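You operate a simulated robot arm through the tools that you are given. There is no shell and no other tool. Be economical: measure what you need, move in short steps, check, and stop when the job is done.

You are at the controls of a simulated two-armed robot. One attempt, no reset.

Task
Carry the small yellow bin with both arms and set it on the glass panel.

The check looks at the end state, three seconds after you hand in, the way a careful person would. Anything else that was tipped, shoved, dropped, spilled or broken makes it a failure.

Robot
Two 7-joint arms with two-finger parallel grippers on one trunk, on a base that drives. Base frame: it is fixed to the floor where the robot stands at the start and does not move with it; the origin is under the middle of the robot, x ahead of it, y to its left, z up. Readings come in mm, degrees, newtons and seconds.
The left shoulder is at the start at [50, 177, 1079], the right one opposite. With the tool pointing down near the work surface each hand reaches from about 220 to 700 mm from the robot's upright axis, wherever it stands, measured 20 degrees to its own side. Places, roughly: glass panel [700, -600, 800]. Payload 3.43 kg a hand.
The TCP of each hand is the grasp point between the finger pads, 34 mm short of the fingertips. In the tool frame z runs along the fingers and y along their closing line. The gripper opens to 128 mm. The fingers are 24 mm wide and 12 mm thick; the gripper's body (48 by 130 mm) begins 96 mm behind the TCP.
Orientation is that of the tool frame in the base frame, as [roll, pitch, yaw] about the fixed x, y, z axes, in that order (R = Rz(yaw) Ry(pitch) Rx(roll)). With the fingers straight down and closing along the base's y, the tool's x points along the base's -x, its y along +y and its z along -z.

Tools
- The arms move only by the tool drive_tool. It takes "left_targets", "right_targets" or both (then of equal length, played together; a hand with none holds still); each is a list of rows, each a list of 7 numbers: the turn, a rotation vector about the tool's x, y, z in degrees, then the shift along the tool's x, y, z in mm, then the opening, from 0 (shut) to 1 (fully open). In form: [[wx, wy, wz, dx, dy, dz, hand], ...]. A call has 1 to 10 rows; each row shifts and turns the commanded pose from where the row before left it, along the tool's axes as they then stand. Rows are played at 5 a second. More than 50 mm and 8.6 degrees between two rows, or a gripper value outside its range, and nothing of the call is played. Where a pose cannot be reached the arm comes as near as it can. A force on the tool above 40 N (or 10 N above the force at the start of the call, whichever is more), or a blocked arm, ends the call early, and 0.2 s more pass. Each finger travels about 108 mm/s and halts on what it meets, pressing with about 21 N; the grip force reading is that of the motor and also rises with nothing between the fingers. The clock runs only during rows and for 0.2 s after the last one: add rows that do not move to give the fingers time. The reply holds the time, the measured pose of the TCP, the force on the tool along the base axes, the opening and the grip force, in the units named above and with some noise, with the torque about the TCP (base axes, N m) and any sound that the robot's microphone picked up, and new pictures: "pictures" is both (left out), scene, wrist or none (wrist: the cameras of the hands that moved).
- Cameras (640 x 400 px; columns grow to the right, rows downward): "scene" is now at [147.7, -42.7, 1242.2]; the picture's right is [-0.48, -0.88, 0.00], its down [-0.50, 0.27, -0.82] and it looks along [0.72, -0.39, -0.57] (base axes); focal length 214 px, centre (320, 200). "left" rides on the left gripper at [76, 11, -160] in its tool frame; the picture's right is [-0.15, 0.99, 0.00], its down [-0.88, -0.13, -0.46] and it looks along [-0.45, -0.07, 0.89] (tool axes); focal length 234 px, centre (320, 200). "right" rides on the right gripper at [76, -11, -160] in its tool frame; the picture's right is [0.15, 0.99, 0.00], its down [-0.88, 0.13, -0.46] and it looks along [-0.45, 0.07, 0.89] (tool axes); focal length 234 px, centre (320, 200). There is no depth. A picture from a camera that has moved, and an enlarged one, comes with that camera's place and axes in the base frame and with its lens.
- lift_body(by): slides the trunk up (or, below 0, down) by that many mm; the arms and the scene camera ride with it, the base frame stays. It gives what a move gives, with no picture.
- roll_base(legs): drives the robot by 1 to 6 legs, each [ahead, turn to the left] in mm and degrees, along the robot's own axes; the way and the turn of a leg run together, so that a leg with both is an arc; at most 1500 mm and 180 degrees a leg. The arms and the cameras ride along, it lands a little off, and it stops where it bumps. It gives what a move gives, and a new picture of the scene camera.
- head_to(pan, tilt): turns the head with the scene camera to pan (to the left, within 80 degrees either way) and tilt (down, from -29 to 69), counted from straight ahead of the robot. It gives what a move gives, and a new picture of the scene camera.
- inspect(camera, box): a new picture of the part [left, top, right, bottom] of that camera's present view, enlarged. It takes no simulated time.
- job_done(): hands the job in; it is judged then, once.

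Go step by step. Nothing tells you exact positions but the pictures and the camera data: compare them with the known pose of the tool, close in by small moves and look again before you grip or let go. The budget is 120 turns and 260 pictures, counting those below and the enlarged ones. Unless the task says otherwise, let go and move clear before handing in, and close with one line.

The tools are called after "Call:" by a JSON object that holds its "op" and its "data". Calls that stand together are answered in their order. drive_tool: Moves the arms, as the interface text tells. Its arguments: {"type":"object","properties":{"left_targets":{"type":"array","items":{"type":"array","items":{"type":"number"}}},"right_targets":{"type":"array","items":{"type":"array","items":{"type":"number"}}},"pictures":{"type":"string","enum":["both","scene","wrist","none"]}},"required":[]} The other tools are called the same way: lift_body (by) slides the trunk up or down; roll_base (legs) drives the base; head_to (pan, tilt) turns the head that bears the scene camera; inspect (camera, box) takes an enlarged picture of a part of a camera's view; job_done () hands the job in.

At the start:

```text
time_s: 0.0
left_position: [440.8, -6.2, 1069.5]
left_tcp_rot: [180.0, -0.1, -179.9]
left_contact_force: [0.9, -0.6, -0.4]
left_moment: [0.03, 0.0, -0.02]
left_width: 128.0
left_grasp_force: 0.0
right_position: [280.6, -338.5, 1164.6]
right_tcp_rot: [180.0, 0.1, -180.0]
right_contact_force: [0.0, 0.0, -0.1]
right_moment: [0.01, 0.0, -0.03]
right_width: 128.1
right_grasp_force: 0.1
trunk travel left (down, up): [-250.0, 151.0]
robot x, y, heading: [1.3, -0.5, 0.1]
head pan, tilt: [-28.5, 35.0]
```

scene: 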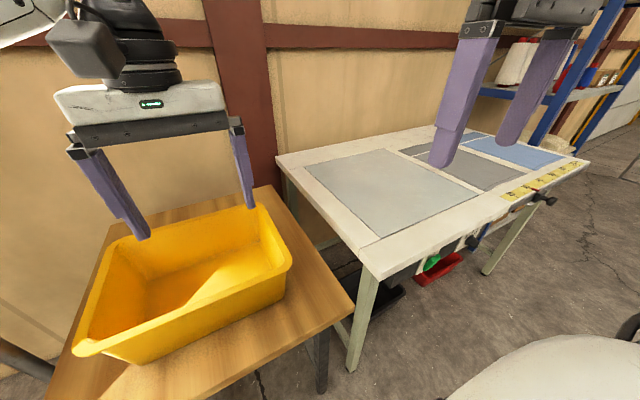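
right: 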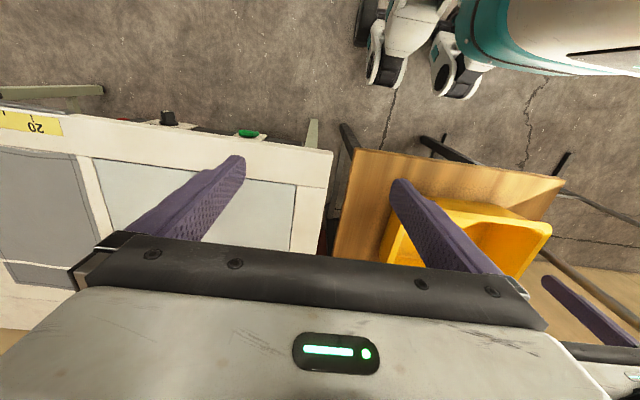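
left: 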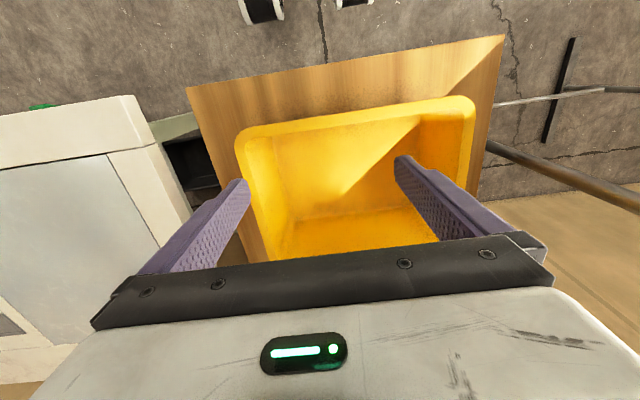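

I see the yellow bin on a wooden stand ahead of the robot, and the workbench to the right. The stated panel place projects onto the pale grey sheet nearest us. I'll aim the head at the bin to measure it.

Call:
{"op": "head_to", "data": {"pan": 0, "tilt": 50}}

Call:
{"op": "inspect", "data": {"camera": "left", "box": [160, 0, 560, 280]}}

```text
time_s: 0.9
left_position: [441.6, -6.3, 1069.3]
left_tcp_rot: [180.0, 0.0, -179.9]
left_contact_force: [-0.1, 0.3, 0.3]
left_moment: [-0.02, -0.07, 0.0]
left_width: 127.8
left_grasp_force: 0.0
right_position: [280.7, -338.3, 1163.7]
right_tcp_rot: [-180.0, -0.1, -179.9]
right_contact_force: [0.1, -0.4, 0.0]
right_moment: [0.01, -0.01, 0.01]
right_width: 128.2
right_grasp_force: 0.0
trunk travel left (down, up): [-250.0, 151.0]
robot x, y, heading: [-2.6, -2.2, 0.2]
head pan, tilt: [0.0, 50.0]
camera scene: at [147.3, -0.8, 1220.5], right [0.0, -1.0, 0.0], down [-0.77, 0.0, -0.64], along [0.64, 0.0, -0.77], focal length 214 px, centre (320, 200)
```

scene: 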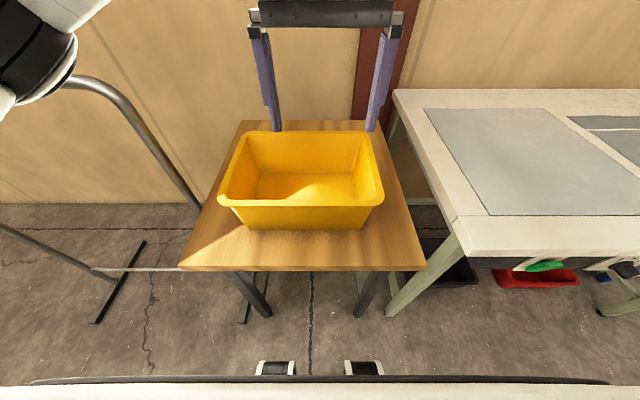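

```text
1.43 times, centred on (360, 140) of left
camera zoom: at [365.0, 4.9, 1227.8], right [0.15, 0.99, 0.0], down [0.88, -0.13, 0.46], along [0.45, -0.07, -0.89], focal length 334 px, centre (263, 286)
```

zoom: 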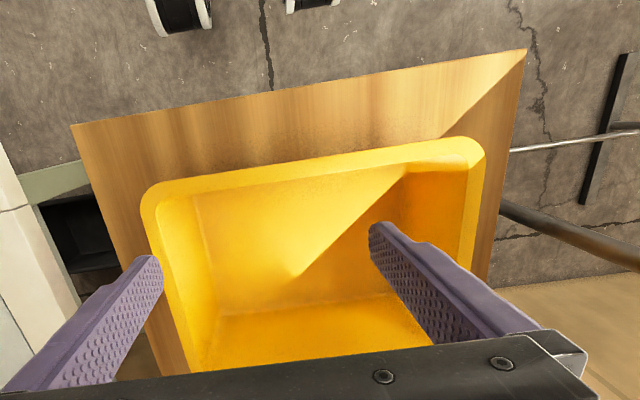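

The bin's rim spans about x 424–686, y −140 to 215, z 878, and the bin looks square to the robot. The panel spans about x 450–970, y −890 to −410. Before touching anything, I'll look to both sides for obstacles on the drive.

Call:
{"op": "head_to", "data": {"pan": -80, "tilt": 30}}

Call:
{"op": "head_to", "data": {"pan": 80, "tilt": 30}}

Call:
{"op": "head_to", "data": {"pan": -40, "tilt": 40}}

Call:
{"op": "drive_tool", "data": {"left_targets": [[0, 0, 0, -14.2, 26.4, 8.6, 1], [0, 0, 0, -14.2, 26.4, 8.6, 1], [0, 0, 0, -14.2, 26.4, 8.6, 1], [0, 0, 0, -14.2, 26.4, 8.6, 1], [0, 0, 0, -14.2, 26.4, 8.6, 1], [0, 0, 0, -14.2, 26.4, 8.6, 1], [0, 0, 0, -14.2, 26.4, 8.6, 1], [0, 0, 0, -14.2, 26.4, 8.6, 1], [0, 0, 0, 0, 0, 0, 1]], "right_targets": [[0, 0, 0, -34.4, 26, 20.5, 1], [0, 0, 0, -34.4, 26, 20.5, 1], [0, 0, 0, -34.4, 26, 20.5, 1], [0, 0, 0, -34.4, 26, 20.5, 1], [0, 0, 0, -34.4, 26, 20.5, 1], [0, 0, 0, -34.4, 26, 20.5, 1], [0, 0, 0, -34.4, 26, 20.5, 1], [0, 0, 0, -34.4, 26, 20.5, 1], [0, 0, 0, 0, 0, 0, 1]], "pictures": "both"}}

```text
time_s: 2.5
left_position: [441.1, -6.1, 1069.3]
left_tcp_rot: [-179.9, -0.1, -179.7]
left_contact_force: [0.0, -0.1, 0.2]
left_moment: [0.02, -0.02, -0.01]
left_width: 128.1
left_grasp_force: 0.0
right_position: [280.4, -338.2, 1164.4]
right_tcp_rot: [179.9, 0.0, -180.0]
right_contact_force: [0.5, -0.1, 0.2]
right_moment: [-0.04, 0.0, 0.03]
right_width: 127.9
right_grasp_force: 0.0
trunk travel left (down, up): [-250.0, 151.0]
robot x, y, heading: [2.7, 1.1, -0.3]
head pan, tilt: [-80.0, 30.0]
camera scene: at [86.1, -89.8, 1250.0], right [-0.98, -0.17, 0.0], down [-0.09, 0.49, -0.87], along [0.15, -0.85, -0.5], focal length 214 px, centre (320, 200)
```

scene: 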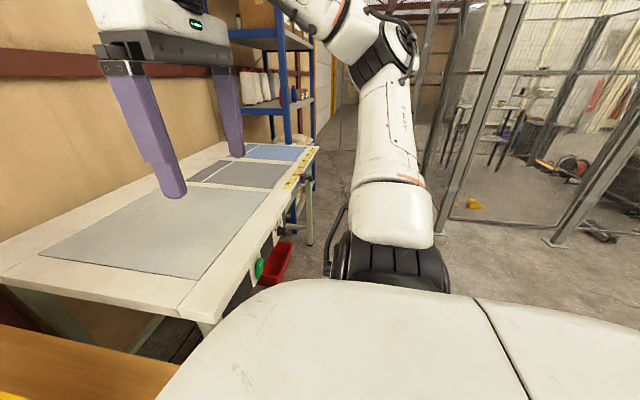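

```text
time_s: 4.9
left_position: [439.9, -6.1, 1068.6]
left_tcp_rot: [-180.0, -0.1, 180.0]
left_contact_force: [-1.0, -0.5, 0.3]
left_moment: [-0.01, 0.02, -0.01]
left_width: 127.9
left_grasp_force: 0.0
right_position: [281.0, -339.1, 1164.6]
right_tcp_rot: [179.9, -0.1, 179.9]
right_contact_force: [0.4, 0.8, 0.6]
right_moment: [-0.03, -0.02, -0.01]
right_width: 128.2
right_grasp_force: 0.1
trunk travel left (down, up): [-250.0, 151.0]
robot x, y, heading: [0.2, 1.2, -0.0]
head pan, tilt: [80.0, 30.0]
camera scene: at [86.0, 88.4, 1250.0], right [0.98, -0.17, 0.0], down [-0.09, -0.49, -0.87], along [0.15, 0.85, -0.5], focal length 214 px, centre (320, 200)
```

scene: 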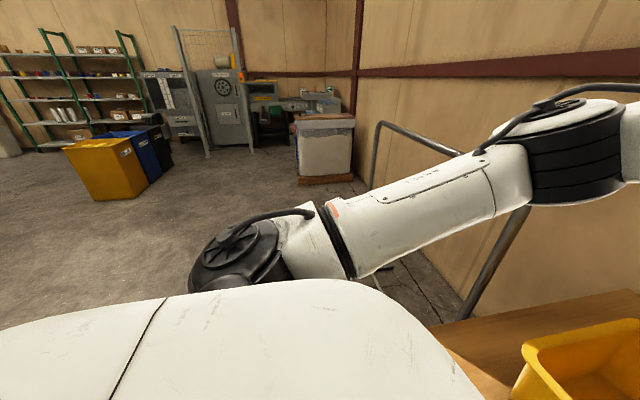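

```text
time_s: 6.9
left_position: [440.8, -6.1, 1070.0]
left_tcp_rot: [180.0, 0.0, -179.9]
left_contact_force: [-0.9, 0.3, -0.3]
left_moment: [0.0, -0.01, 0.02]
left_width: 127.9
left_grasp_force: 0.1
right_position: [280.2, -338.5, 1164.7]
right_tcp_rot: [-180.0, 0.0, 180.0]
right_contact_force: [-0.9, -0.1, 0.2]
right_moment: [0.02, -0.02, -0.02]
right_width: 128.0
right_grasp_force: 0.0
trunk travel left (down, up): [-250.0, 151.0]
robot x, y, heading: [-1.4, -2.7, 0.2]
head pan, tilt: [-40.0, 40.0]
camera scene: at [135.5, -55.3, 1234.7], right [-0.64, -0.77, 0.0], down [-0.49, 0.41, -0.77], along [0.59, -0.49, -0.64], focal length 214 px, centre (320, 200)
```

scene: 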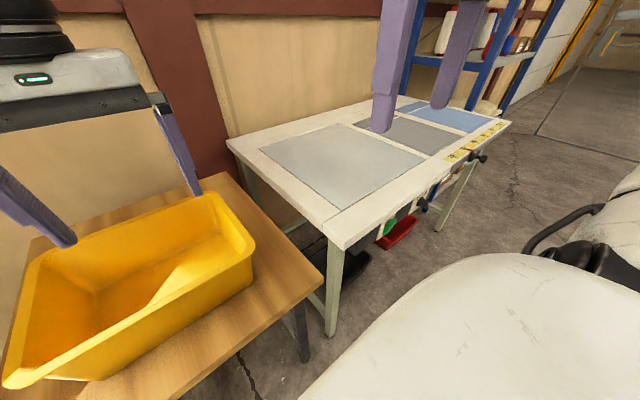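

```text
time_s: 8.9
left_position: [553.0, 205.7, 1001.0]
left_tcp_rot: [-180.0, 0.0, -179.9]
left_contact_force: [-0.7, 0.3, -0.7]
left_moment: [0.0, 0.0, 0.02]
left_width: 127.6
left_grasp_force: 0.0
right_position: [508.8, -182.5, 985.8]
right_tcp_rot: [179.7, 0.2, 180.0]
right_contact_force: [1.5, 0.1, 0.0]
right_moment: [-0.01, -0.01, -0.01]
right_width: 128.2
right_grasp_force: 0.0
right hand out of reach, approached as far as the arm can: row 7, 8
trunk travel left (down, up): [-250.0, 151.0]
robot x, y, heading: [1.2, 0.5, 0.0]
head pan, tilt: [-40.0, 40.0]
camera scene: at [135.3, -55.4, 1234.7], right [-0.64, -0.77, 0.0], down [-0.49, 0.41, -0.77], along [0.59, -0.49, -0.64], focal length 214 px, centre (320, 200)
camera right: at [432.2, -193.7, 1145.7], right [-0.15, 0.99, 0.0], down [0.88, 0.13, 0.46], along [0.45, 0.07, -0.89], focal length 234 px, centre (320, 200)
camera left: at [477.4, 217.2, 1159.6], right [0.15, 0.99, 0.0], down [0.88, -0.13, 0.46], along [0.45, -0.07, -0.89], focal length 234 px, centre (320, 200)
```

scene: 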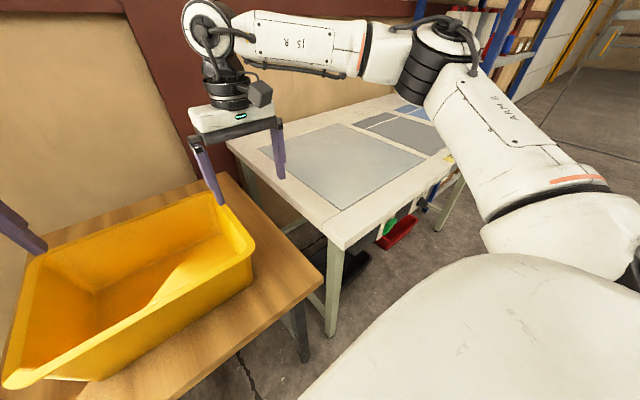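
right: 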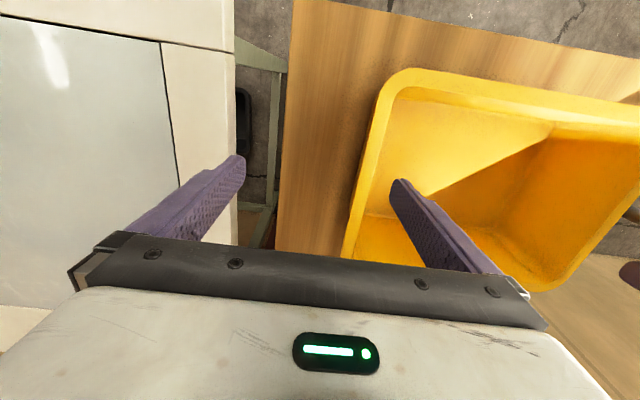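
left: 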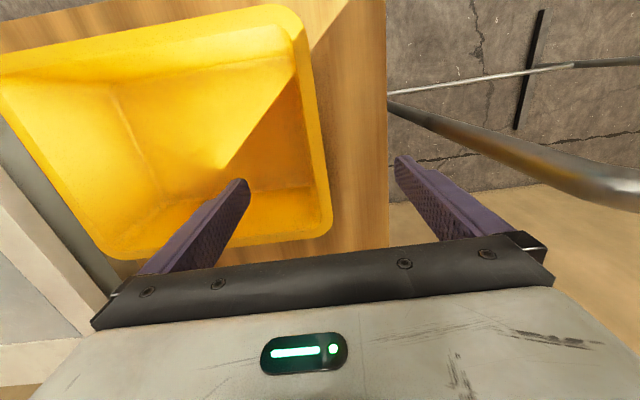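

The bin is empty and nearly square to us. Its rims are at y ≈ 207 and −127, x 424–684. The right hand stopped short of its goal, so I'll raise the trunk to gain reach and then move it on.

Call:
{"op": "lift_body", "data": {"by": 100}}

Call:
{"op": "drive_tool", "data": {"right_targets": [[0, 0, 0, 0, 0, 20, 1], [0, 0, 0, 0, 0, 20, 1], [0, 0, 0, 0, 0, 0, 1]], "pictures": "none"}}

```text
time_s: 10.2
left_position: [552.4, 204.8, 1102.2]
left_tcp_rot: [180.0, 0.0, -179.8]
left_contact_force: [-0.2, -0.3, -0.3]
left_moment: [-0.02, 0.02, 0.01]
left_width: 128.3
left_grasp_force: 0.1
right_position: [509.2, -182.1, 1086.1]
right_tcp_rot: [179.8, 0.2, -180.0]
right_contact_force: [0.2, 0.4, -0.7]
right_moment: [-0.01, 0.01, 0.0]
right_width: 128.0
right_grasp_force: 0.0
trunk travel left (down, up): [-350.0, 51.0]
robot x, y, heading: [4.4, 1.7, -0.0]
head pan, tilt: [-40.0, 40.0]
```

```text
time_s: 11.1
left_position: [553.3, 206.5, 1101.0]
left_tcp_rot: [180.0, 0.1, -180.0]
left_contact_force: [-0.2, -0.1, 1.1]
left_moment: [-0.04, 0.01, 0.01]
left_width: 128.1
left_grasp_force: 0.1
right_position: [509.2, -181.6, 1046.7]
right_tcp_rot: [179.9, 0.1, 180.0]
right_contact_force: [-0.5, 0.1, 0.4]
right_moment: [-0.01, 0.01, -0.03]
right_width: 127.9
right_grasp_force: 0.2
trunk travel left (down, up): [-350.0, 51.0]
robot x, y, heading: [-2.1, 1.9, 0.1]
head pan, tilt: [-40.0, 40.0]
```

Commands carry on from where the arm actually got to. I'll bring both hands over the rims with the trunk high, then lower the trunk so its upward travel is free for the lift.

Call:
{"op": "drive_tool", "data": {"left_targets": [[0, 0, 0, 0, -2, 30, 1], [0, 0, 0, 0, -2, 30, 1], [0, 0, 0, 0, -2, 30, 1], [0, 0, 0, 0, 0, 11, 1], [0, 0, 0, 0, 0, 0, 1]], "right_targets": [[0, 0, 0, 0, 0, 40, 1], [0, 0, 0, -15, 20, 7, 1], [0, 0, 0, -15, 20, 0, 1], [0, 0, 0, -13, 22, 0, 1], [0, 0, 0, 0, 0, 0, 1]], "pictures": "wrist"}}

Call:
{"op": "head_to", "data": {"pan": 0, "tilt": 50}}

```text
time_s: 12.2
left_position: [555.1, 200.4, 1001.0]
left_tcp_rot: [-179.9, 0.0, -179.9]
left_contact_force: [-0.6, 0.6, -0.5]
left_moment: [0.03, 0.02, 0.0]
left_width: 127.9
left_grasp_force: 0.0
right_position: [503.7, -177.2, 1008.7]
right_tcp_rot: [179.8, 0.2, 180.0]
right_contact_force: [-0.1, 0.7, 0.3]
right_moment: [0.0, 0.0, 0.01]
right_width: 128.2
right_grasp_force: 0.0
right hand out of reach, approached as far as the arm can: row 2, 3, 4
trunk travel left (down, up): [-350.0, 51.0]
robot x, y, heading: [-2.6, 1.7, 0.3]
head pan, tilt: [-40.0, 40.0]
camera right: at [427.2, -188.0, 1167.3], right [-0.15, 0.99, 0.0], down [0.88, 0.13, 0.46], along [0.45, 0.07, -0.89], focal length 234 px, centre (320, 200)
camera left: at [479.0, 211.8, 1159.0], right [0.15, 0.99, 0.0], down [0.88, -0.13, 0.46], along [0.45, -0.07, -0.89], focal length 234 px, centre (320, 200)
```

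right: 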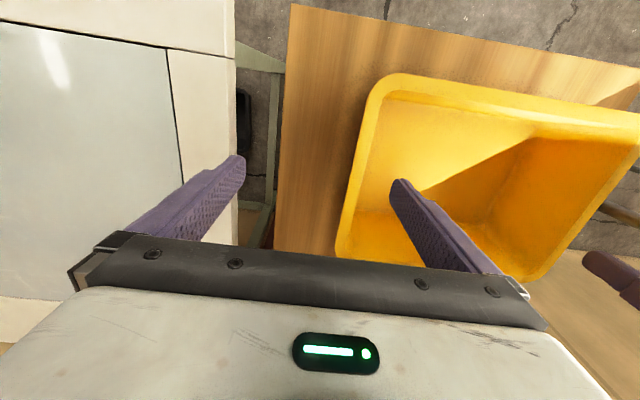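
left: 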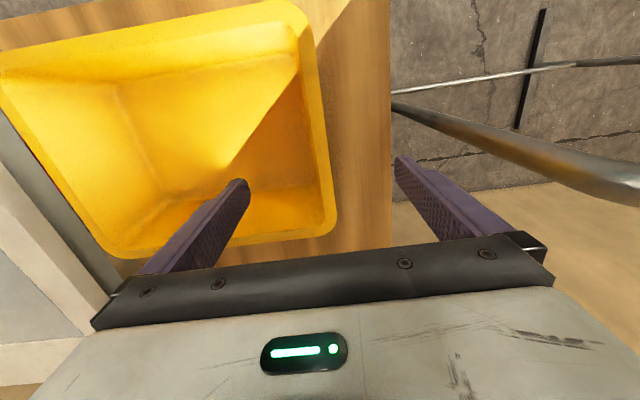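

```text
time_s: 13.3
left_position: [554.6, 200.5, 1000.7]
left_tcp_rot: [180.0, 0.0, -179.9]
left_contact_force: [-0.4, -0.4, -0.1]
left_moment: [0.01, -0.02, 0.0]
left_width: 128.2
left_grasp_force: 0.1
right_position: [503.5, -176.4, 1008.2]
right_tcp_rot: [179.9, 0.2, -179.9]
right_contact_force: [-1.2, 0.3, -0.6]
right_moment: [-0.01, 0.01, -0.01]
right_width: 128.1
right_grasp_force: 0.1
trunk travel left (down, up): [-350.0, 51.0]
robot x, y, heading: [-3.5, -1.2, 0.2]
head pan, tilt: [0.0, 50.0]
camera scene: at [147.3, -0.8, 1320.5], right [0.0, -1.0, 0.0], down [-0.77, 0.0, -0.64], along [0.64, 0.0, -0.77], focal length 214 px, centre (320, 200)
```

scene: 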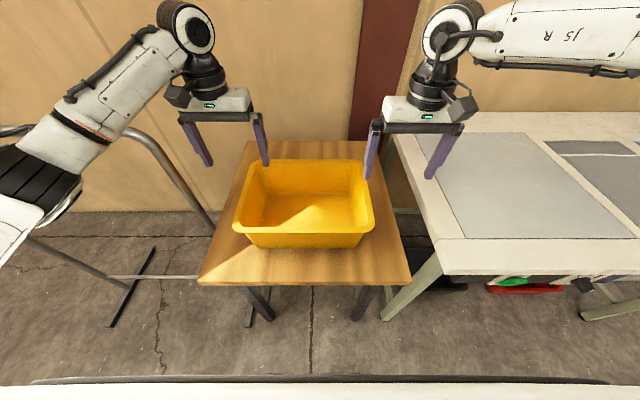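

The right arm is stuck with its elbow swung wide. I'll draw the hand back and in, well above everything, and come forward along another path so the arm can fold differently.

Call:
{"op": "drive_tool", "data": {"right_targets": [[0, 0, 0, 40, 0, -10, 1], [0, 0, 0, 40, 0, 0, 1], [0, 0, 0, 40, 20, 0, 1], [0, 0, 0, 20, 40, 0, 1], [0, 0, 0, 0, 40, 0, 1], [0, 0, 0, 0, 0, 0, 1]], "pictures": "none"}}

Call:
{"op": "drive_tool", "data": {"right_targets": [[0, 0, 0, -40, -8, 0, 1], [0, 0, 0, -40, -8, 0, 1], [0, 0, 0, -40, -8, 0, 1], [0, 0, 0, -40, -8, 0, 1], [0, 0, 0, -28, -8, 0, 1], [0, 0, 0, 0, 0, 0, 1]], "pictures": "scene"}}

```text
time_s: 14.7
left_position: [554.1, 200.8, 1002.0]
left_tcp_rot: [180.0, 0.0, -179.9]
left_contact_force: [0.3, -0.1, -0.7]
left_moment: [-0.02, 0.01, -0.02]
left_width: 128.0
left_grasp_force: 0.0
right_position: [356.4, -99.9, 1021.2]
right_tcp_rot: [179.8, 0.1, 179.9]
right_contact_force: [0.4, -0.1, -0.5]
right_moment: [-0.01, 0.03, -0.02]
right_width: 128.0
right_grasp_force: 0.1
right hand out of reach, approached as far as the arm can: row 5
trunk travel left (down, up): [-350.0, 51.0]
robot x, y, heading: [1.3, 0.8, -0.1]
head pan, tilt: [0.0, 50.0]
```

```text
time_s: 16.1
left_position: [554.3, 200.9, 1002.0]
left_tcp_rot: [180.0, 0.0, -179.9]
left_contact_force: [-0.4, 0.3, 0.2]
left_moment: [0.0, 0.0, -0.03]
left_width: 128.0
left_grasp_force: 0.0
right_position: [513.0, -182.5, 1025.6]
right_tcp_rot: [179.8, 0.2, -179.9]
right_contact_force: [-0.5, -0.3, 0.0]
right_moment: [-0.03, -0.01, -0.04]
right_width: 128.2
right_grasp_force: 0.0
right hand out of reach, approached as far as the arm can: row 2, 3, 4, 5
trunk travel left (down, up): [-350.0, 51.0]
robot x, y, heading: [3.8, -1.1, 0.1]
head pan, tilt: [0.0, 50.0]
camera scene: at [147.2, -0.6, 1320.5], right [0.0, -1.0, 0.0], down [-0.77, 0.0, -0.64], along [0.64, 0.0, -0.77], focal length 214 px, centre (320, 200)
```

scene: 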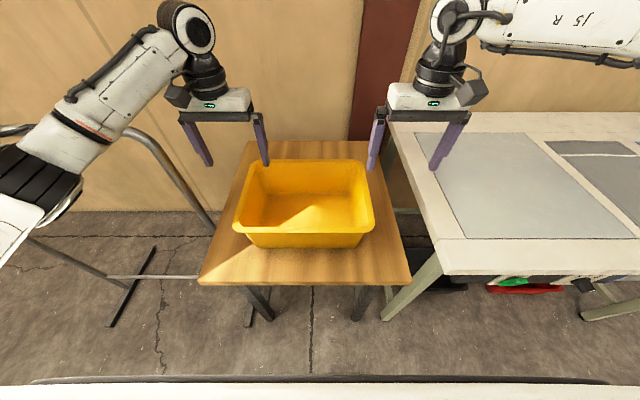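

It stops at the same boundary, which looks like a wrist joint limit. I'll test whether yawing the tool frees it.

Call:
{"op": "drive_tool", "data": {"right_targets": [[0, 0, -8, 0, 0, 0, 1], [0, 0, -8, 0, 0, 0, 1], [0, 0, -8, 0, 0, 0, 1], [0, 0, 0, -20, 15, 0, 1], [0, 0, 0, -20, 15, 0, 1], [0, 0, 0, -10, 15, 0, 1], [0, 0, 0, 0, 0, 0, 1]], "pictures": "none"}}

```text
time_s: 17.7
left_position: [553.3, 200.7, 1001.2]
left_tcp_rot: [180.0, 0.0, -179.9]
left_contact_force: [-1.3, -1.1, -0.2]
left_moment: [-0.03, 0.02, -0.02]
left_width: 128.1
left_grasp_force: 0.0
right_position: [501.3, -171.4, 1028.0]
right_tcp_rot: [179.8, 0.4, -156.1]
right_contact_force: [0.0, -0.1, -0.6]
right_moment: [0.01, 0.01, 0.0]
right_width: 128.2
right_grasp_force: 0.2
right hand out of reach, approached as far as the arm can: row 4, 5, 6
trunk travel left (down, up): [-350.0, 51.0]
robot x, y, heading: [-0.5, -2.0, -0.1]
head pan, tilt: [0.0, 50.0]
```

Yaw isn't the limit; the right elbow is what bounds it on the inner side. I'll instead drive 100 mm closer and turn 6° left so that the right rim falls inside the right hand's range.

Call:
{"op": "drive_tool", "data": {"right_targets": [[0, 0, 8, 10, -10, -10, 1], [0, 0, 8, 10, -10, -10, 1], [0, 0, 8, 10, -10, 0, 1], [0, 0, 0, 0, 0, 0, 1]], "left_targets": [[0, 0, 0, 20, 0, -10, 1], [0, 0, 0, 20, 0, -10, 1], [0, 0, 0, 20, 0, 0, 1], [0, 0, 0, 0, 0, 0, 1]], "pictures": "none"}}

Call:
{"op": "roll_base", "data": {"legs": [[90, 0], [0, 6]]}}

```text
time_s: 18.7
left_position: [493.0, 200.7, 1021.6]
left_tcp_rot: [180.0, 0.0, -180.0]
left_contact_force: [-0.5, -0.6, 0.2]
left_moment: [0.02, -0.05, 0.0]
left_width: 128.0
left_grasp_force: 0.0
right_position: [478.0, -207.3, 1048.6]
right_tcp_rot: [179.8, 0.1, 179.9]
right_contact_force: [0.5, 0.6, 0.1]
right_moment: [0.04, -0.01, 0.04]
right_width: 127.8
right_grasp_force: 0.0
trunk travel left (down, up): [-350.0, 51.0]
robot x, y, heading: [1.0, -2.3, -0.0]
head pan, tilt: [0.0, 50.0]
```

```text
time_s: 20.4
left_position: [562.1, 250.2, 1022.0]
left_tcp_rot: [179.9, 0.0, -174.1]
left_contact_force: [-0.6, -0.9, -0.7]
left_moment: [0.02, 0.01, -0.01]
left_width: 128.1
left_grasp_force: 0.1
right_position: [586.7, -157.2, 1049.0]
right_tcp_rot: [179.9, 0.1, -174.1]
right_contact_force: [0.5, -0.7, -0.4]
right_moment: [-0.01, -0.02, -0.02]
right_width: 128.2
right_grasp_force: 0.2
trunk travel left (down, up): [-350.0, 51.0]
robot x, y, heading: [92.4, 0.4, 5.7]
head pan, tilt: [0.0, 50.0]
camera scene: at [237.3, 15.0, 1320.5], right [0.1, -0.99, 0.0], down [-0.76, -0.08, -0.64], along [0.64, 0.07, -0.77], focal length 214 px, centre (320, 200)
```

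scene: 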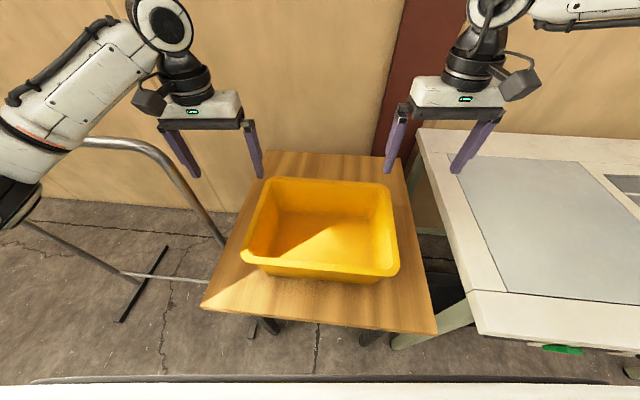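

The hands are now near the rims. I'll square both to the bin and centre them over the side walls.

Call:
{"op": "drive_tool", "data": {"left_targets": [[0, 0, 5.9, 0, 0, 0, 1], [0, 0, 0, 5, -25, 11, 1], [0, 0, 0, 5, -25, 11, 1], [0, 0, 0, 0, 0, 0, 1]], "right_targets": [[0, 0, 5.9, 0, 0, 0, 1], [0, 0, 0, 17, 18, 25, 1], [0, 0, 0, 18, 19, 24, 1], [0, 0, 0, 0, 0, 0, 1]]}}

```text
time_s: 21.4
left_position: [550.2, 200.1, 998.7]
left_tcp_rot: [-180.0, -0.1, 179.9]
left_contact_force: [-1.2, 0.2, 0.1]
left_moment: [0.02, 0.01, 0.02]
left_width: 128.1
left_grasp_force: 0.1
right_position: [551.6, -119.8, 998.5]
right_tcp_rot: [179.8, 0.2, 179.9]
right_contact_force: [0.5, -1.0, -1.0]
right_moment: [0.02, -0.01, 0.03]
right_width: 127.8
right_grasp_force: 0.1
trunk travel left (down, up): [-350.0, 51.0]
robot x, y, heading: [90.8, -0.6, 6.1]
head pan, tilt: [0.0, 50.0]
camera scene: at [237.2, 14.3, 1320.5], right [0.1, -0.99, 0.0], down [-0.76, -0.08, -0.64], along [0.64, 0.07, -0.77], focal length 214 px, centre (320, 200)
camera right: at [475.1, -131.1, 1158.4], right [-0.15, 0.99, 0.0], down [0.88, 0.13, 0.46], along [0.45, 0.07, -0.89], focal length 234 px, centre (320, 200)
camera left: at [474.4, 211.2, 1157.2], right [0.15, 0.99, 0.0], down [0.88, -0.13, 0.46], along [0.45, -0.07, -0.89], focal length 234 px, centre (320, 200)
```

scene: 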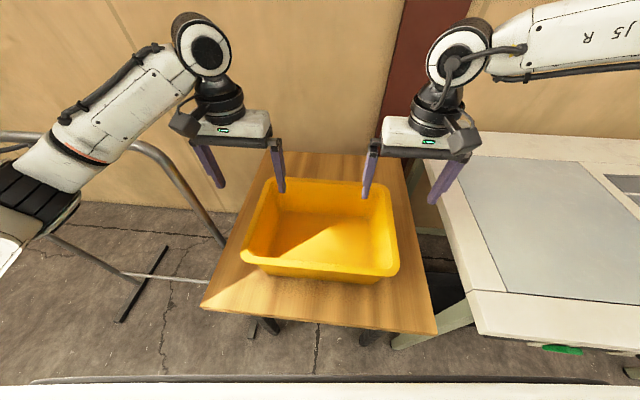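
right: 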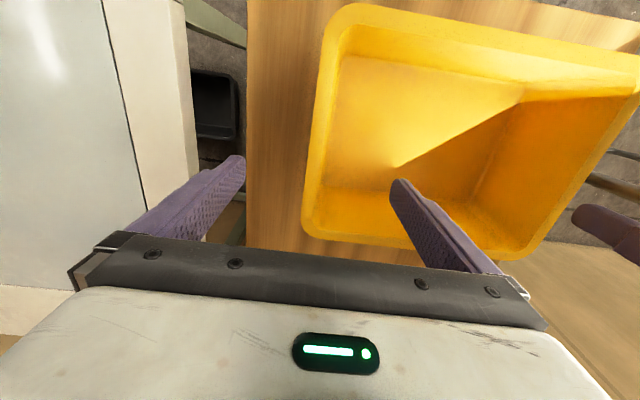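
left: 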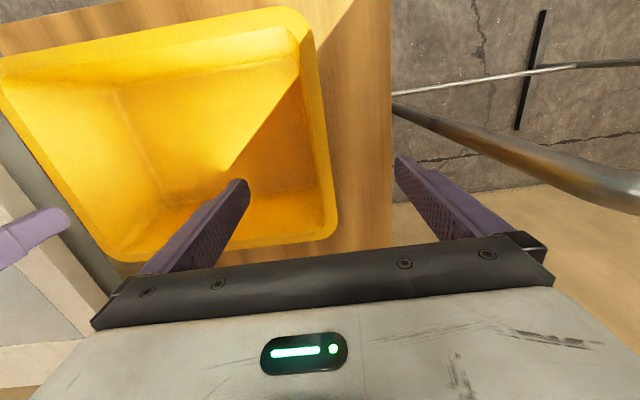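

Both hands straddle the side walls with good clearance. I'll lower the trunk 100 mm, bringing the fingertips just below rim level, and check.

Call:
{"op": "lift_body", "data": {"by": -100}}

Call:
{"op": "drive_tool", "data": {"left_targets": [[0, 0, 0, 0, -3, 5, 1], [0, 0, 0, 0, 0, 5, 1], [0, 0, 0, 0, 0, 5, 1], [0, 0, 0, 0, 0, 0, 1]], "right_targets": [[0, 0, 0, 0, 3, 5, 1], [0, 0, 0, 0, 0, 5, 1], [0, 0, 0, 0, 0, 5, 1], [0, 0, 0, 0, 0, 0, 1]]}}

```text
time_s: 22.7
left_position: [550.8, 201.1, 899.0]
left_tcp_rot: [179.9, -0.1, 180.0]
left_contact_force: [-0.5, 0.4, 0.4]
left_moment: [-0.04, -0.02, 0.0]
left_width: 128.1
left_grasp_force: 0.1
right_position: [551.3, -119.2, 899.5]
right_tcp_rot: [179.8, 0.2, 180.0]
right_contact_force: [-0.2, 0.3, -0.3]
right_moment: [-0.02, -0.02, -0.01]
right_width: 128.0
right_grasp_force: 0.1
trunk travel left (down, up): [-250.0, 151.0]
robot x, y, heading: [93.9, -1.7, 6.0]
head pan, tilt: [0.0, 50.0]
```

```text
time_s: 23.7
left_position: [550.8, 196.9, 884.7]
left_tcp_rot: [179.9, 0.0, 180.0]
left_contact_force: [0.3, 0.6, 1.3]
left_moment: [0.0, 0.04, 0.0]
left_width: 128.0
left_grasp_force: 0.0
right_position: [552.3, -117.3, 885.1]
right_tcp_rot: [179.8, 0.2, -180.0]
right_contact_force: [-0.3, 0.0, -1.7]
right_moment: [-0.01, 0.02, -0.01]
right_width: 127.8
right_grasp_force: 0.1
trunk travel left (down, up): [-250.0, 151.0]
robot x, y, heading: [88.7, 0.3, 5.9]
head pan, tilt: [0.0, 50.0]
camera scene: at [237.3, 14.3, 1220.5], right [0.1, -0.99, 0.0], down [-0.76, -0.08, -0.64], along [0.64, 0.07, -0.77], focal length 214 px, centre (320, 200)
camera right: at [476.1, -128.7, 1044.6], right [-0.15, 0.99, 0.0], down [0.88, 0.13, 0.46], along [0.45, 0.07, -0.89], focal length 234 px, centre (320, 200)
camera left: at [474.5, 208.5, 1043.0], right [0.15, 0.99, 0.0], down [0.88, -0.13, 0.46], along [0.45, -0.07, -0.89], focal length 234 px, centre (320, 200)
```

scene: 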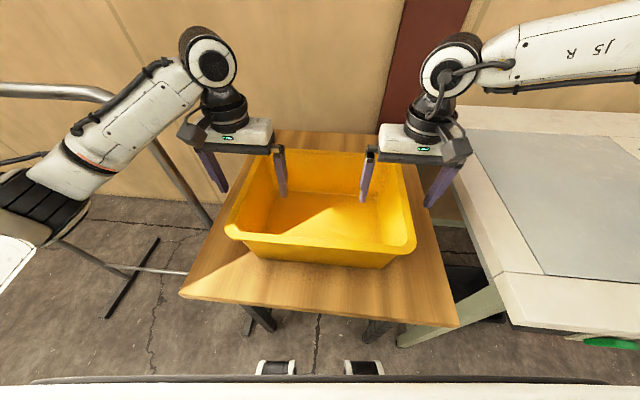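
right: 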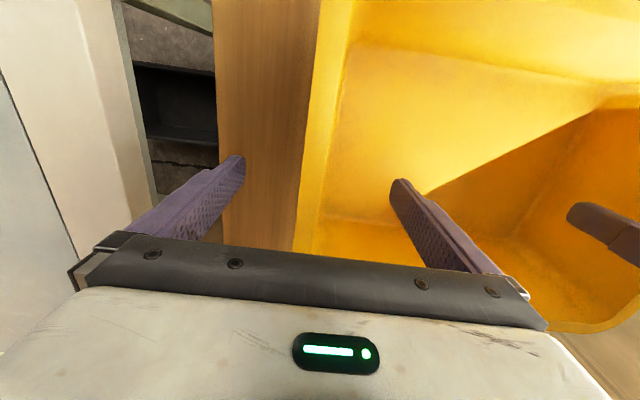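
left: 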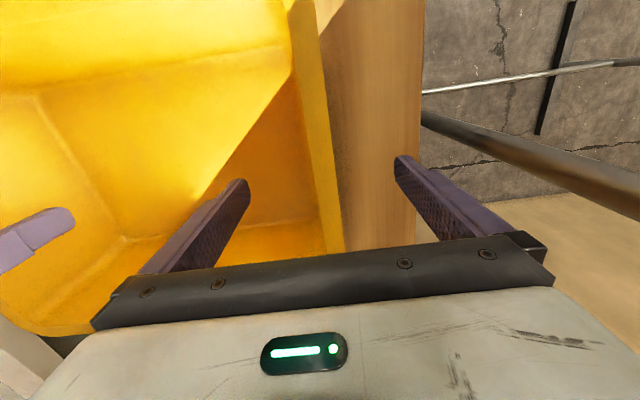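

The straddle is fine. I'll go 22 mm lower so the pads bear on the upper wall, then partly close to check the centring.

Call:
{"op": "drive_tool", "data": {"left_targets": [[0, 0, 0, 0, 0, 8, 1], [0, 0, 0, 0, 0, 8, 1], [0, 0, 0, 0, 0, 6, 1], [0, 0, 0, 0, 0, 0, 0.7], [0, 0, 0, 0, 0, 0, 0.45], [0, 0, 0, 0, 0, 0, 0.45]], "right_targets": [[0, 0, 0, 0, 0, 8, 1], [0, 0, 0, 0, 0, 8, 1], [0, 0, 0, 0, 0, 6, 1], [0, 0, 0, 0, 0, 0, 0.7], [0, 0, 0, 0, 0, 0, 0.45], [0, 0, 0, 0, 0, 0, 0.45]]}}

```text
time_s: 25.1
left_position: [551.1, 196.7, 861.9]
left_tcp_rot: [180.0, 0.0, -179.9]
left_contact_force: [-0.1, -0.8, 0.0]
left_moment: [-0.02, 0.03, -0.01]
left_width: 57.4
left_grasp_force: 0.1
right_position: [551.6, -117.3, 861.2]
right_tcp_rot: [179.8, 0.2, -180.0]
right_contact_force: [0.0, 0.0, -0.8]
right_moment: [0.01, -0.02, 0.02]
right_width: 57.7
right_grasp_force: 0.0
trunk travel left (down, up): [-250.0, 151.0]
robot x, y, heading: [90.8, 1.0, 5.8]
head pan, tilt: [0.0, 50.0]
camera scene: at [237.3, 14.3, 1220.5], right [0.1, -0.99, 0.0], down [-0.76, -0.08, -0.64], along [0.64, 0.07, -0.77], focal length 214 px, centre (320, 200)
camera right: at [474.7, -129.0, 1021.8], right [-0.15, 0.99, 0.0], down [0.88, 0.13, 0.46], along [0.45, 0.07, -0.89], focal length 234 px, centre (320, 200)
camera left: at [475.3, 208.0, 1019.9], right [0.15, 0.99, 0.0], down [0.88, -0.13, 0.46], along [0.45, -0.07, -0.89], focal length 234 px, centre (320, 200)
```

scene: 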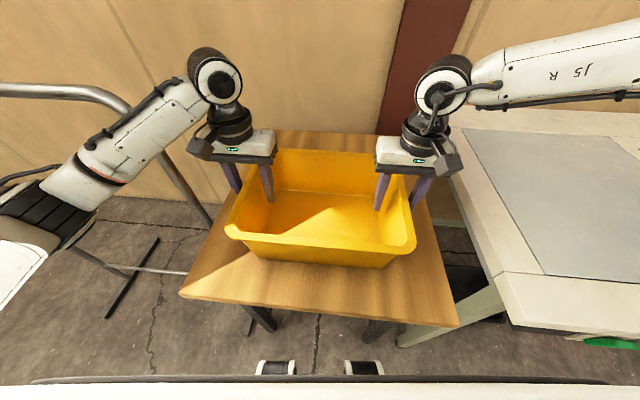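
right: 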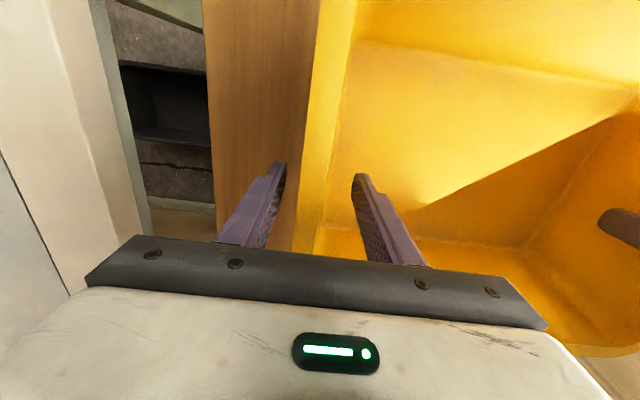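
left: 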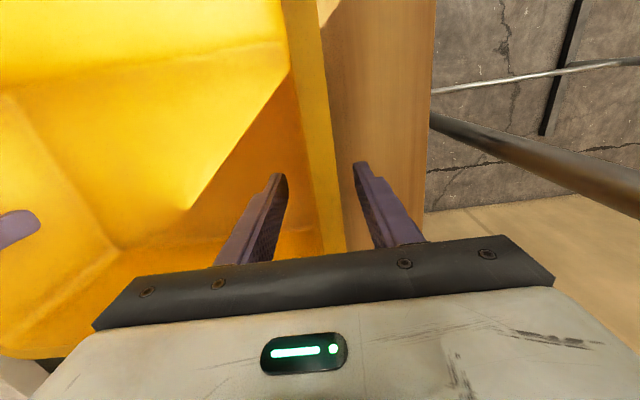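

The walls sit midway between the fingers on both hands, so I'll close gently on them.

Call:
{"op": "drive_tool", "data": {"left_targets": [[0, 0, 0, 0, 0, 0, 0.3], [0, 0, 0, 0, 0, 0, 0.2], [0, 0, 0, 0, 0, 0, 0.1], [0, 0, 0, 0, 0, 0, 0], [0, 0, 0, 0, 0, 0, 0], [0, 0, 0, 0, 0, 0, 0]], "right_targets": [[0, 0, 0, 0, 0, 0, 0.3], [0, 0, 0, 0, 0, 0, 0.2], [0, 0, 0, 0, 0, 0, 0.1], [0, 0, 0, 0, 0, 0, 0], [0, 0, 0, 0, 0, 0, 0], [0, 0, 0, 0, 0, 0, 0]]}}

```text
time_s: 26.5
left_position: [549.7, 200.3, 860.9]
left_tcp_rot: [179.5, -0.1, -179.5]
left_contact_force: [0.6, 36.8, -0.4]
left_moment: [-1.14, -0.34, -0.26]
left_width: 23.3
left_grasp_force: 20.8
right_position: [551.4, -120.5, 862.1]
right_tcp_rot: [-179.5, 0.0, 179.9]
right_contact_force: [4.0, -38.3, 8.2]
right_moment: [1.0, -0.26, 0.14]
right_width: 23.2
right_grasp_force: 20.8
trunk travel left (down, up): [-250.0, 151.0]
robot x, y, heading: [85.9, 3.3, 6.0]
head pan, tilt: [0.0, 50.0]
camera scene: at [237.1, 14.3, 1220.6], right [0.1, -0.99, 0.0], down [-0.76, -0.08, -0.64], along [0.64, 0.07, -0.77], focal length 214 px, centre (320, 200)
camera right: at [475.1, -130.7, 1021.7], right [-0.14, 0.99, -0.01], down [0.88, 0.13, 0.45], along [0.45, 0.06, -0.89], focal length 234 px, centre (320, 200)
camera left: at [475.4, 210.4, 1020.1], right [0.14, 0.99, 0.01], down [0.88, -0.13, 0.45], along [0.45, -0.05, -0.89], focal length 234 px, centre (320, 200)
```

scene: 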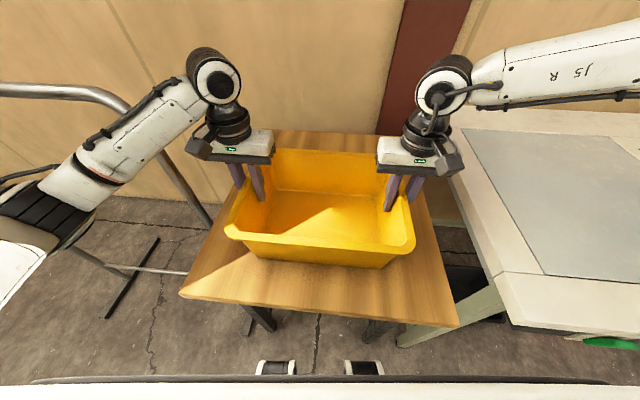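
right: 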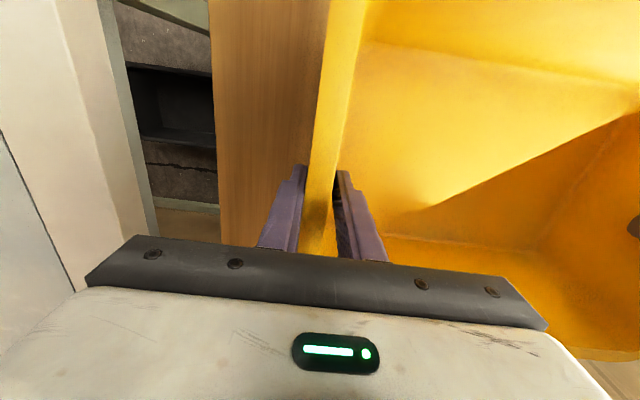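
left: 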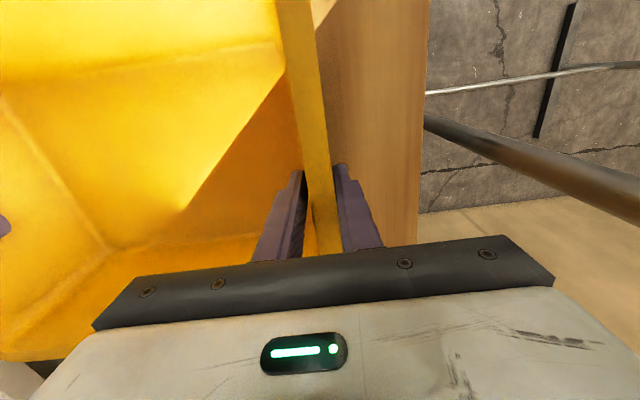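

Both hands have a grip, but they squeeze inward against each other at about 37 N. I'll let each hand out a few millimetres to relax that.

Call:
{"op": "drive_tool", "data": {"left_targets": [[0, 0, 0, 0, 2, 0, 0], [0, 0, 0, 0, 2, 0, 0], [0, 0, 0, 0, 0, 0, 0]], "right_targets": [[0, 0, 0, 0, -2, 0, 0], [0, 0, 0, 0, -2, 0, 0], [0, 0, 0, 0, 0, 0, 0]], "pictures": "none"}}

```text
time_s: 27.3
left_position: [551.2, 201.7, 862.9]
left_tcp_rot: [179.9, -0.2, -179.9]
left_contact_force: [1.5, 21.4, -0.1]
left_moment: [-1.09, 0.32, 0.0]
left_width: 22.5
left_grasp_force: 21.7
right_position: [551.7, -122.0, 861.4]
right_tcp_rot: [180.0, 0.0, -180.0]
right_contact_force: [-0.5, -21.4, 4.8]
right_moment: [1.09, -0.39, 0.02]
right_width: 22.2
right_grasp_force: 20.5
trunk travel left (down, up): [-250.0, 151.0]
robot x, y, heading: [88.7, -0.6, 6.1]
head pan, tilt: [0.0, 50.0]
```

Relaxing works, roughly 4 N per mm. I'll go 4 mm more per hand, then raise the trunk a little as a test lift.

Call:
{"op": "drive_tool", "data": {"left_targets": [[0, 0, 0, 0, 2, 0, 0], [0, 0, 0, 0, 2, 0, 0], [0, 0, 0, 0, 0, 0, 0]], "right_targets": [[0, 0, 0, 0, -2, 0, 0], [0, 0, 0, 0, -2, 0, 0], [0, 0, 0, 0, 0, 0, 0]], "pictures": "none"}}

Call:
{"op": "lift_body", "data": {"by": 20}}

Call:
{"op": "inspect", "data": {"camera": "scene", "box": [140, 80, 500, 340]}}

```text
time_s: 28.1
left_position: [550.6, 202.4, 862.3]
left_tcp_rot: [-179.5, 0.1, 179.7]
left_contact_force: [0.1, -10.7, 0.4]
left_moment: [-1.29, -0.22, 0.37]
left_width: 22.1
left_grasp_force: 21.4
right_position: [552.1, -122.2, 861.8]
right_tcp_rot: [179.4, 0.1, -179.8]
right_contact_force: [-2.4, 11.9, 0.2]
right_moment: [1.31, 0.51, 0.01]
right_width: 21.7
right_grasp_force: 21.2
trunk travel left (down, up): [-250.0, 151.0]
robot x, y, heading: [96.2, -1.0, 5.8]
head pan, tilt: [0.0, 50.0]
```

```text
time_s: 28.8
left_position: [550.7, 202.0, 881.7]
left_tcp_rot: [-179.5, 0.2, 179.8]
left_contact_force: [1.0, -25.5, -1.5]
left_moment: [-1.34, -0.32, 0.26]
left_width: 21.7
left_grasp_force: 20.7
right_position: [552.4, -120.7, 882.9]
right_tcp_rot: [179.3, 0.4, -179.8]
right_contact_force: [-1.2, 25.2, -2.8]
right_moment: [1.24, 0.25, 0.16]
right_width: 21.6
right_grasp_force: 20.8
trunk travel left (down, up): [-270.0, 131.0]
robot x, y, heading: [88.9, 0.5, 6.1]
head pan, tilt: [0.0, 50.0]
```

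```text
1.54 times, centred on (320, 210) of scene
camera zoom: at [237.8, 14.3, 1240.4], right [0.1, -0.99, 0.0], down [-0.76, -0.08, -0.64], along [0.64, 0.07, -0.77], focal length 330 px, centre (320, 185)
```

zoom: 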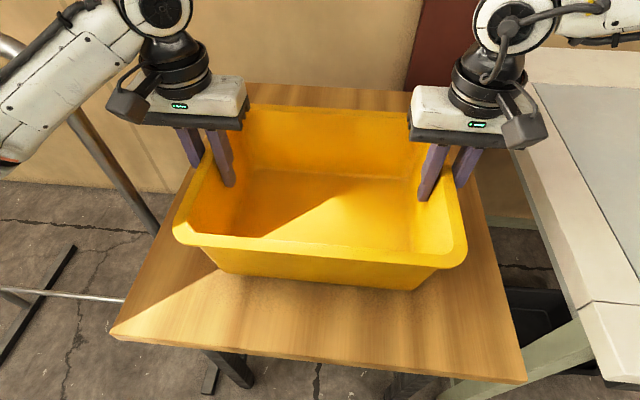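

The bin came up light, about 0.4–0.5 kg. The hands now pull outward at about 25 N, so I'll ease them 2.5 mm back in and then raise further.

Call:
{"op": "drive_tool", "data": {"left_targets": [[0, 0, 0, 0, -2.5, 0, 0], [0, 0, 0, 0, 0, 0, 0]], "right_targets": [[0, 0, 0, 0, 2.5, 0, 0], [0, 0, 0, 0, 0, 0, 0]], "pictures": "none"}}

Call:
{"op": "lift_body", "data": {"by": 115}}

Call:
{"op": "inspect", "data": {"camera": "scene", "box": [0, 0, 640, 400]}}

```text
time_s: 29.4
left_position: [551.4, 202.6, 882.3]
left_tcp_rot: [-179.8, 0.0, -179.9]
left_contact_force: [1.3, -17.2, -3.3]
left_moment: [-1.37, -0.24, 0.15]
left_width: 22.0
left_grasp_force: 21.5
right_position: [552.3, -121.6, 881.4]
right_tcp_rot: [179.4, 0.2, 180.0]
right_contact_force: [-1.1, 15.6, -1.8]
right_moment: [1.4, 0.17, 0.23]
right_width: 22.0
right_grasp_force: 21.3
trunk travel left (down, up): [-270.0, 131.0]
robot x, y, heading: [89.2, 3.1, 5.8]
head pan, tilt: [0.0, 50.0]
```

```text
time_s: 30.8
left_position: [552.1, 203.2, 995.6]
left_tcp_rot: [-179.7, 0.1, -180.0]
left_contact_force: [-0.1, -15.0, -2.2]
left_moment: [-1.35, -0.05, 0.17]
left_width: 22.1
left_grasp_force: 21.0
right_position: [552.6, -121.6, 995.8]
right_tcp_rot: [179.6, 0.3, -180.0]
right_contact_force: [-0.4, 14.7, -2.6]
right_moment: [1.31, 0.05, 0.16]
right_width: 22.4
right_grasp_force: 21.7
trunk travel left (down, up): [-385.0, 16.0]
robot x, y, heading: [95.8, 0.1, 6.1]
head pan, tilt: [0.0, 50.0]
```

```text
1.00 times, centred on (320, 200) of scene (not enlarged: the box is as wide or as high as the picture)
camera zoom: at [237.8, 14.3, 1355.3], right [0.1, -0.99, 0.0], down [-0.76, -0.08, -0.64], along [0.64, 0.07, -0.77], focal length 214 px, centre (320, 200)
```

zoom: 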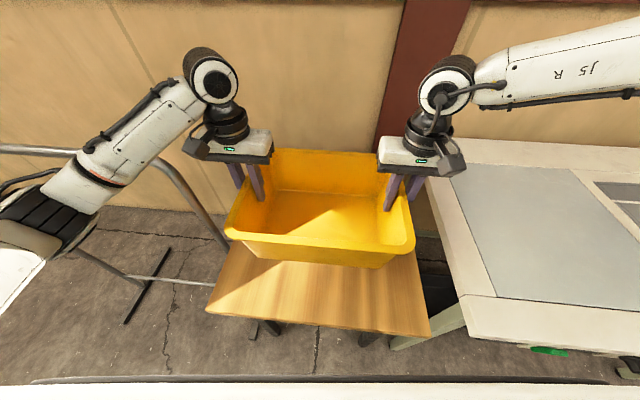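

The bin is held level, with its underside at about z 880 and clear of the bench top. I'll back away from the stand and then turn right.

Call:
{"op": "roll_base", "data": {"legs": [[-450, 0]]}}

Call:
{"op": "roll_base", "data": {"legs": [[0, -76]]}}

```text
time_s: 33.5
left_position: [105.2, 157.3, 997.6]
left_tcp_rot: [-179.8, 0.1, -179.8]
left_contact_force: [-0.1, -14.2, -2.0]
left_moment: [-1.33, -0.02, 0.1]
left_width: 22.0
left_grasp_force: 20.7
right_position: [107.3, -165.3, 996.2]
right_tcp_rot: [179.7, 0.2, -179.9]
right_contact_force: [-1.8, 14.1, -1.8]
right_moment: [1.37, -0.03, 0.12]
right_width: 22.3
right_grasp_force: 21.5
trunk travel left (down, up): [-385.0, 16.0]
robot x, y, heading: [-353.7, -45.4, 5.5]
head pan, tilt: [0.0, 50.0]
camera scene: at [-207.3, -31.4, 1355.5], right [0.1, -0.99, 0.0], down [-0.76, -0.08, -0.64], along [0.64, 0.07, -0.77], focal length 214 px, centre (320, 200)
```

scene: 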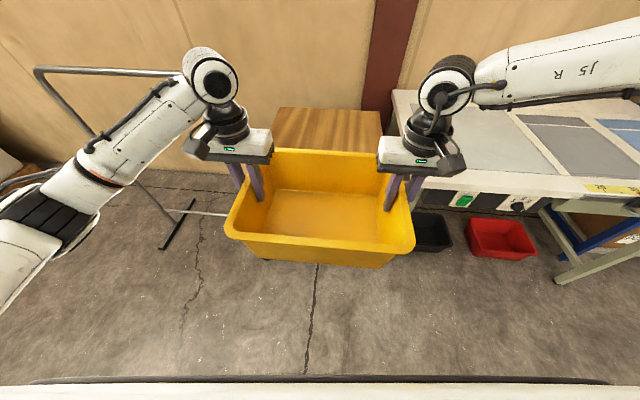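

```text
time_s: 37.2
left_position: [-39.9, -440.1, 996.8]
left_tcp_rot: [-179.8, 0.2, 104.9]
left_contact_force: [0.6, 0.3, -2.2]
left_moment: [-0.37, 1.2, 0.1]
left_width: 22.0
left_grasp_force: 21.0
right_position: [-353.4, -524.1, 996.9]
right_tcp_rot: [179.6, 0.2, 104.8]
right_contact_force: [-1.1, 1.0, -2.1]
right_moment: [0.31, -1.26, 0.15]
right_width: 21.9
right_grasp_force: 21.1
trunk travel left (down, up): [-385.0, 16.0]
robot x, y, heading: [-354.7, -46.2, -69.4]
head pan, tilt: [0.0, 50.0]
camera scene: at [-301.7, -184.5, 1355.4], right [-0.94, -0.35, 0.0], down [-0.27, 0.72, -0.64], along [0.23, -0.6, -0.77], focal length 214 px, centre (320, 200)
```

scene: 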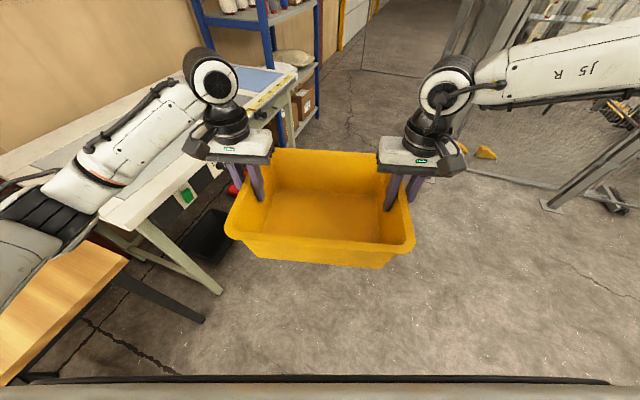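

The way ahead is clear floor and the bin is steady. I'll drive forward past the bench front.

Call:
{"op": "roll_base", "data": {"legs": [[700, 0]]}}

Call:
{"op": "roll_base", "data": {"legs": [[0, 40]]}}

```text
time_s: 41.0
left_position: [201.1, -1086.1, 996.9]
left_tcp_rot: [-179.8, 0.0, 104.6]
left_contact_force: [3.1, -0.9, -1.3]
left_moment: [-0.38, 1.19, 0.09]
left_width: 22.3
left_grasp_force: 21.1
right_position: [-111.5, -1170.6, 996.9]
right_tcp_rot: [179.6, 0.1, 104.5]
right_contact_force: [-2.3, 0.6, -2.3]
right_moment: [0.34, -1.17, 0.18]
right_width: 22.2
right_grasp_force: 20.5
trunk travel left (down, up): [-385.0, 16.0]
robot x, y, heading: [-109.6, -693.7, -69.7]
head pan, tilt: [0.0, 50.0]
camera scene: at [-59.4, -831.5, 1355.4], right [-0.94, -0.35, 0.0], down [-0.27, 0.72, -0.64], along [0.22, -0.6, -0.77], focal length 214 px, centre (320, 200)
```

scene: 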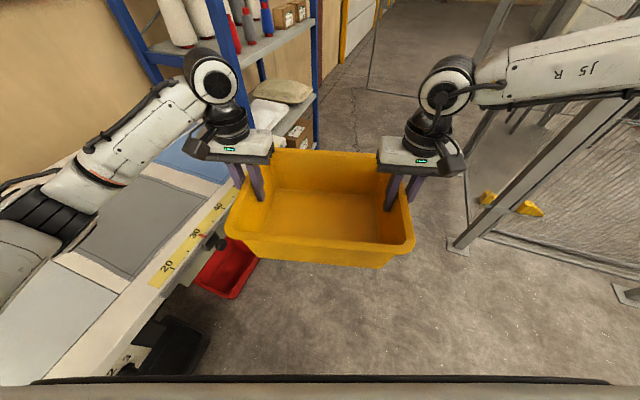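

```text
time_s: 43.3
left_position: [381.6, -788.3, 996.6]
left_tcp_rot: [-179.9, 0.1, 145.2]
left_contact_force: [2.5, 2.7, -2.1]
left_moment: [-1.0, 0.76, 0.11]
left_width: 22.0
left_grasp_force: 21.1
right_position: [199.6, -1055.1, 996.1]
right_tcp_rot: [179.6, 0.2, 145.3]
right_contact_force: [-2.6, -1.5, -1.3]
right_moment: [0.95, -0.74, 0.14]
right_width: 22.0
right_grasp_force: 20.8
trunk travel left (down, up): [-385.0, 16.0]
robot x, y, heading: [-112.2, -693.3, -28.8]
head pan, tilt: [0.0, 50.0]
camera scene: at [18.2, -764.1, 1355.4], right [-0.48, -0.88, 0.0], down [-0.67, 0.37, -0.64], along [0.56, -0.31, -0.77], focal length 214 px, centre (320, 200)
```

scene: 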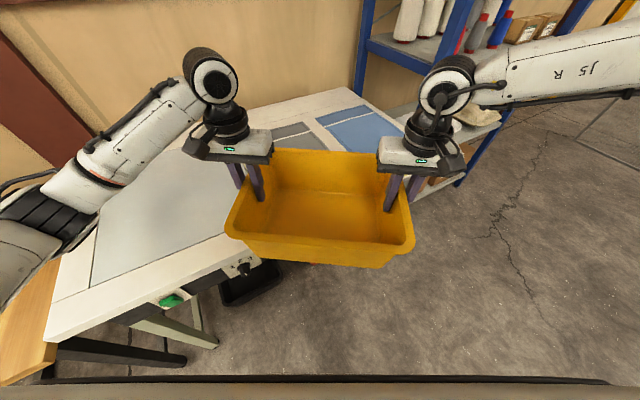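

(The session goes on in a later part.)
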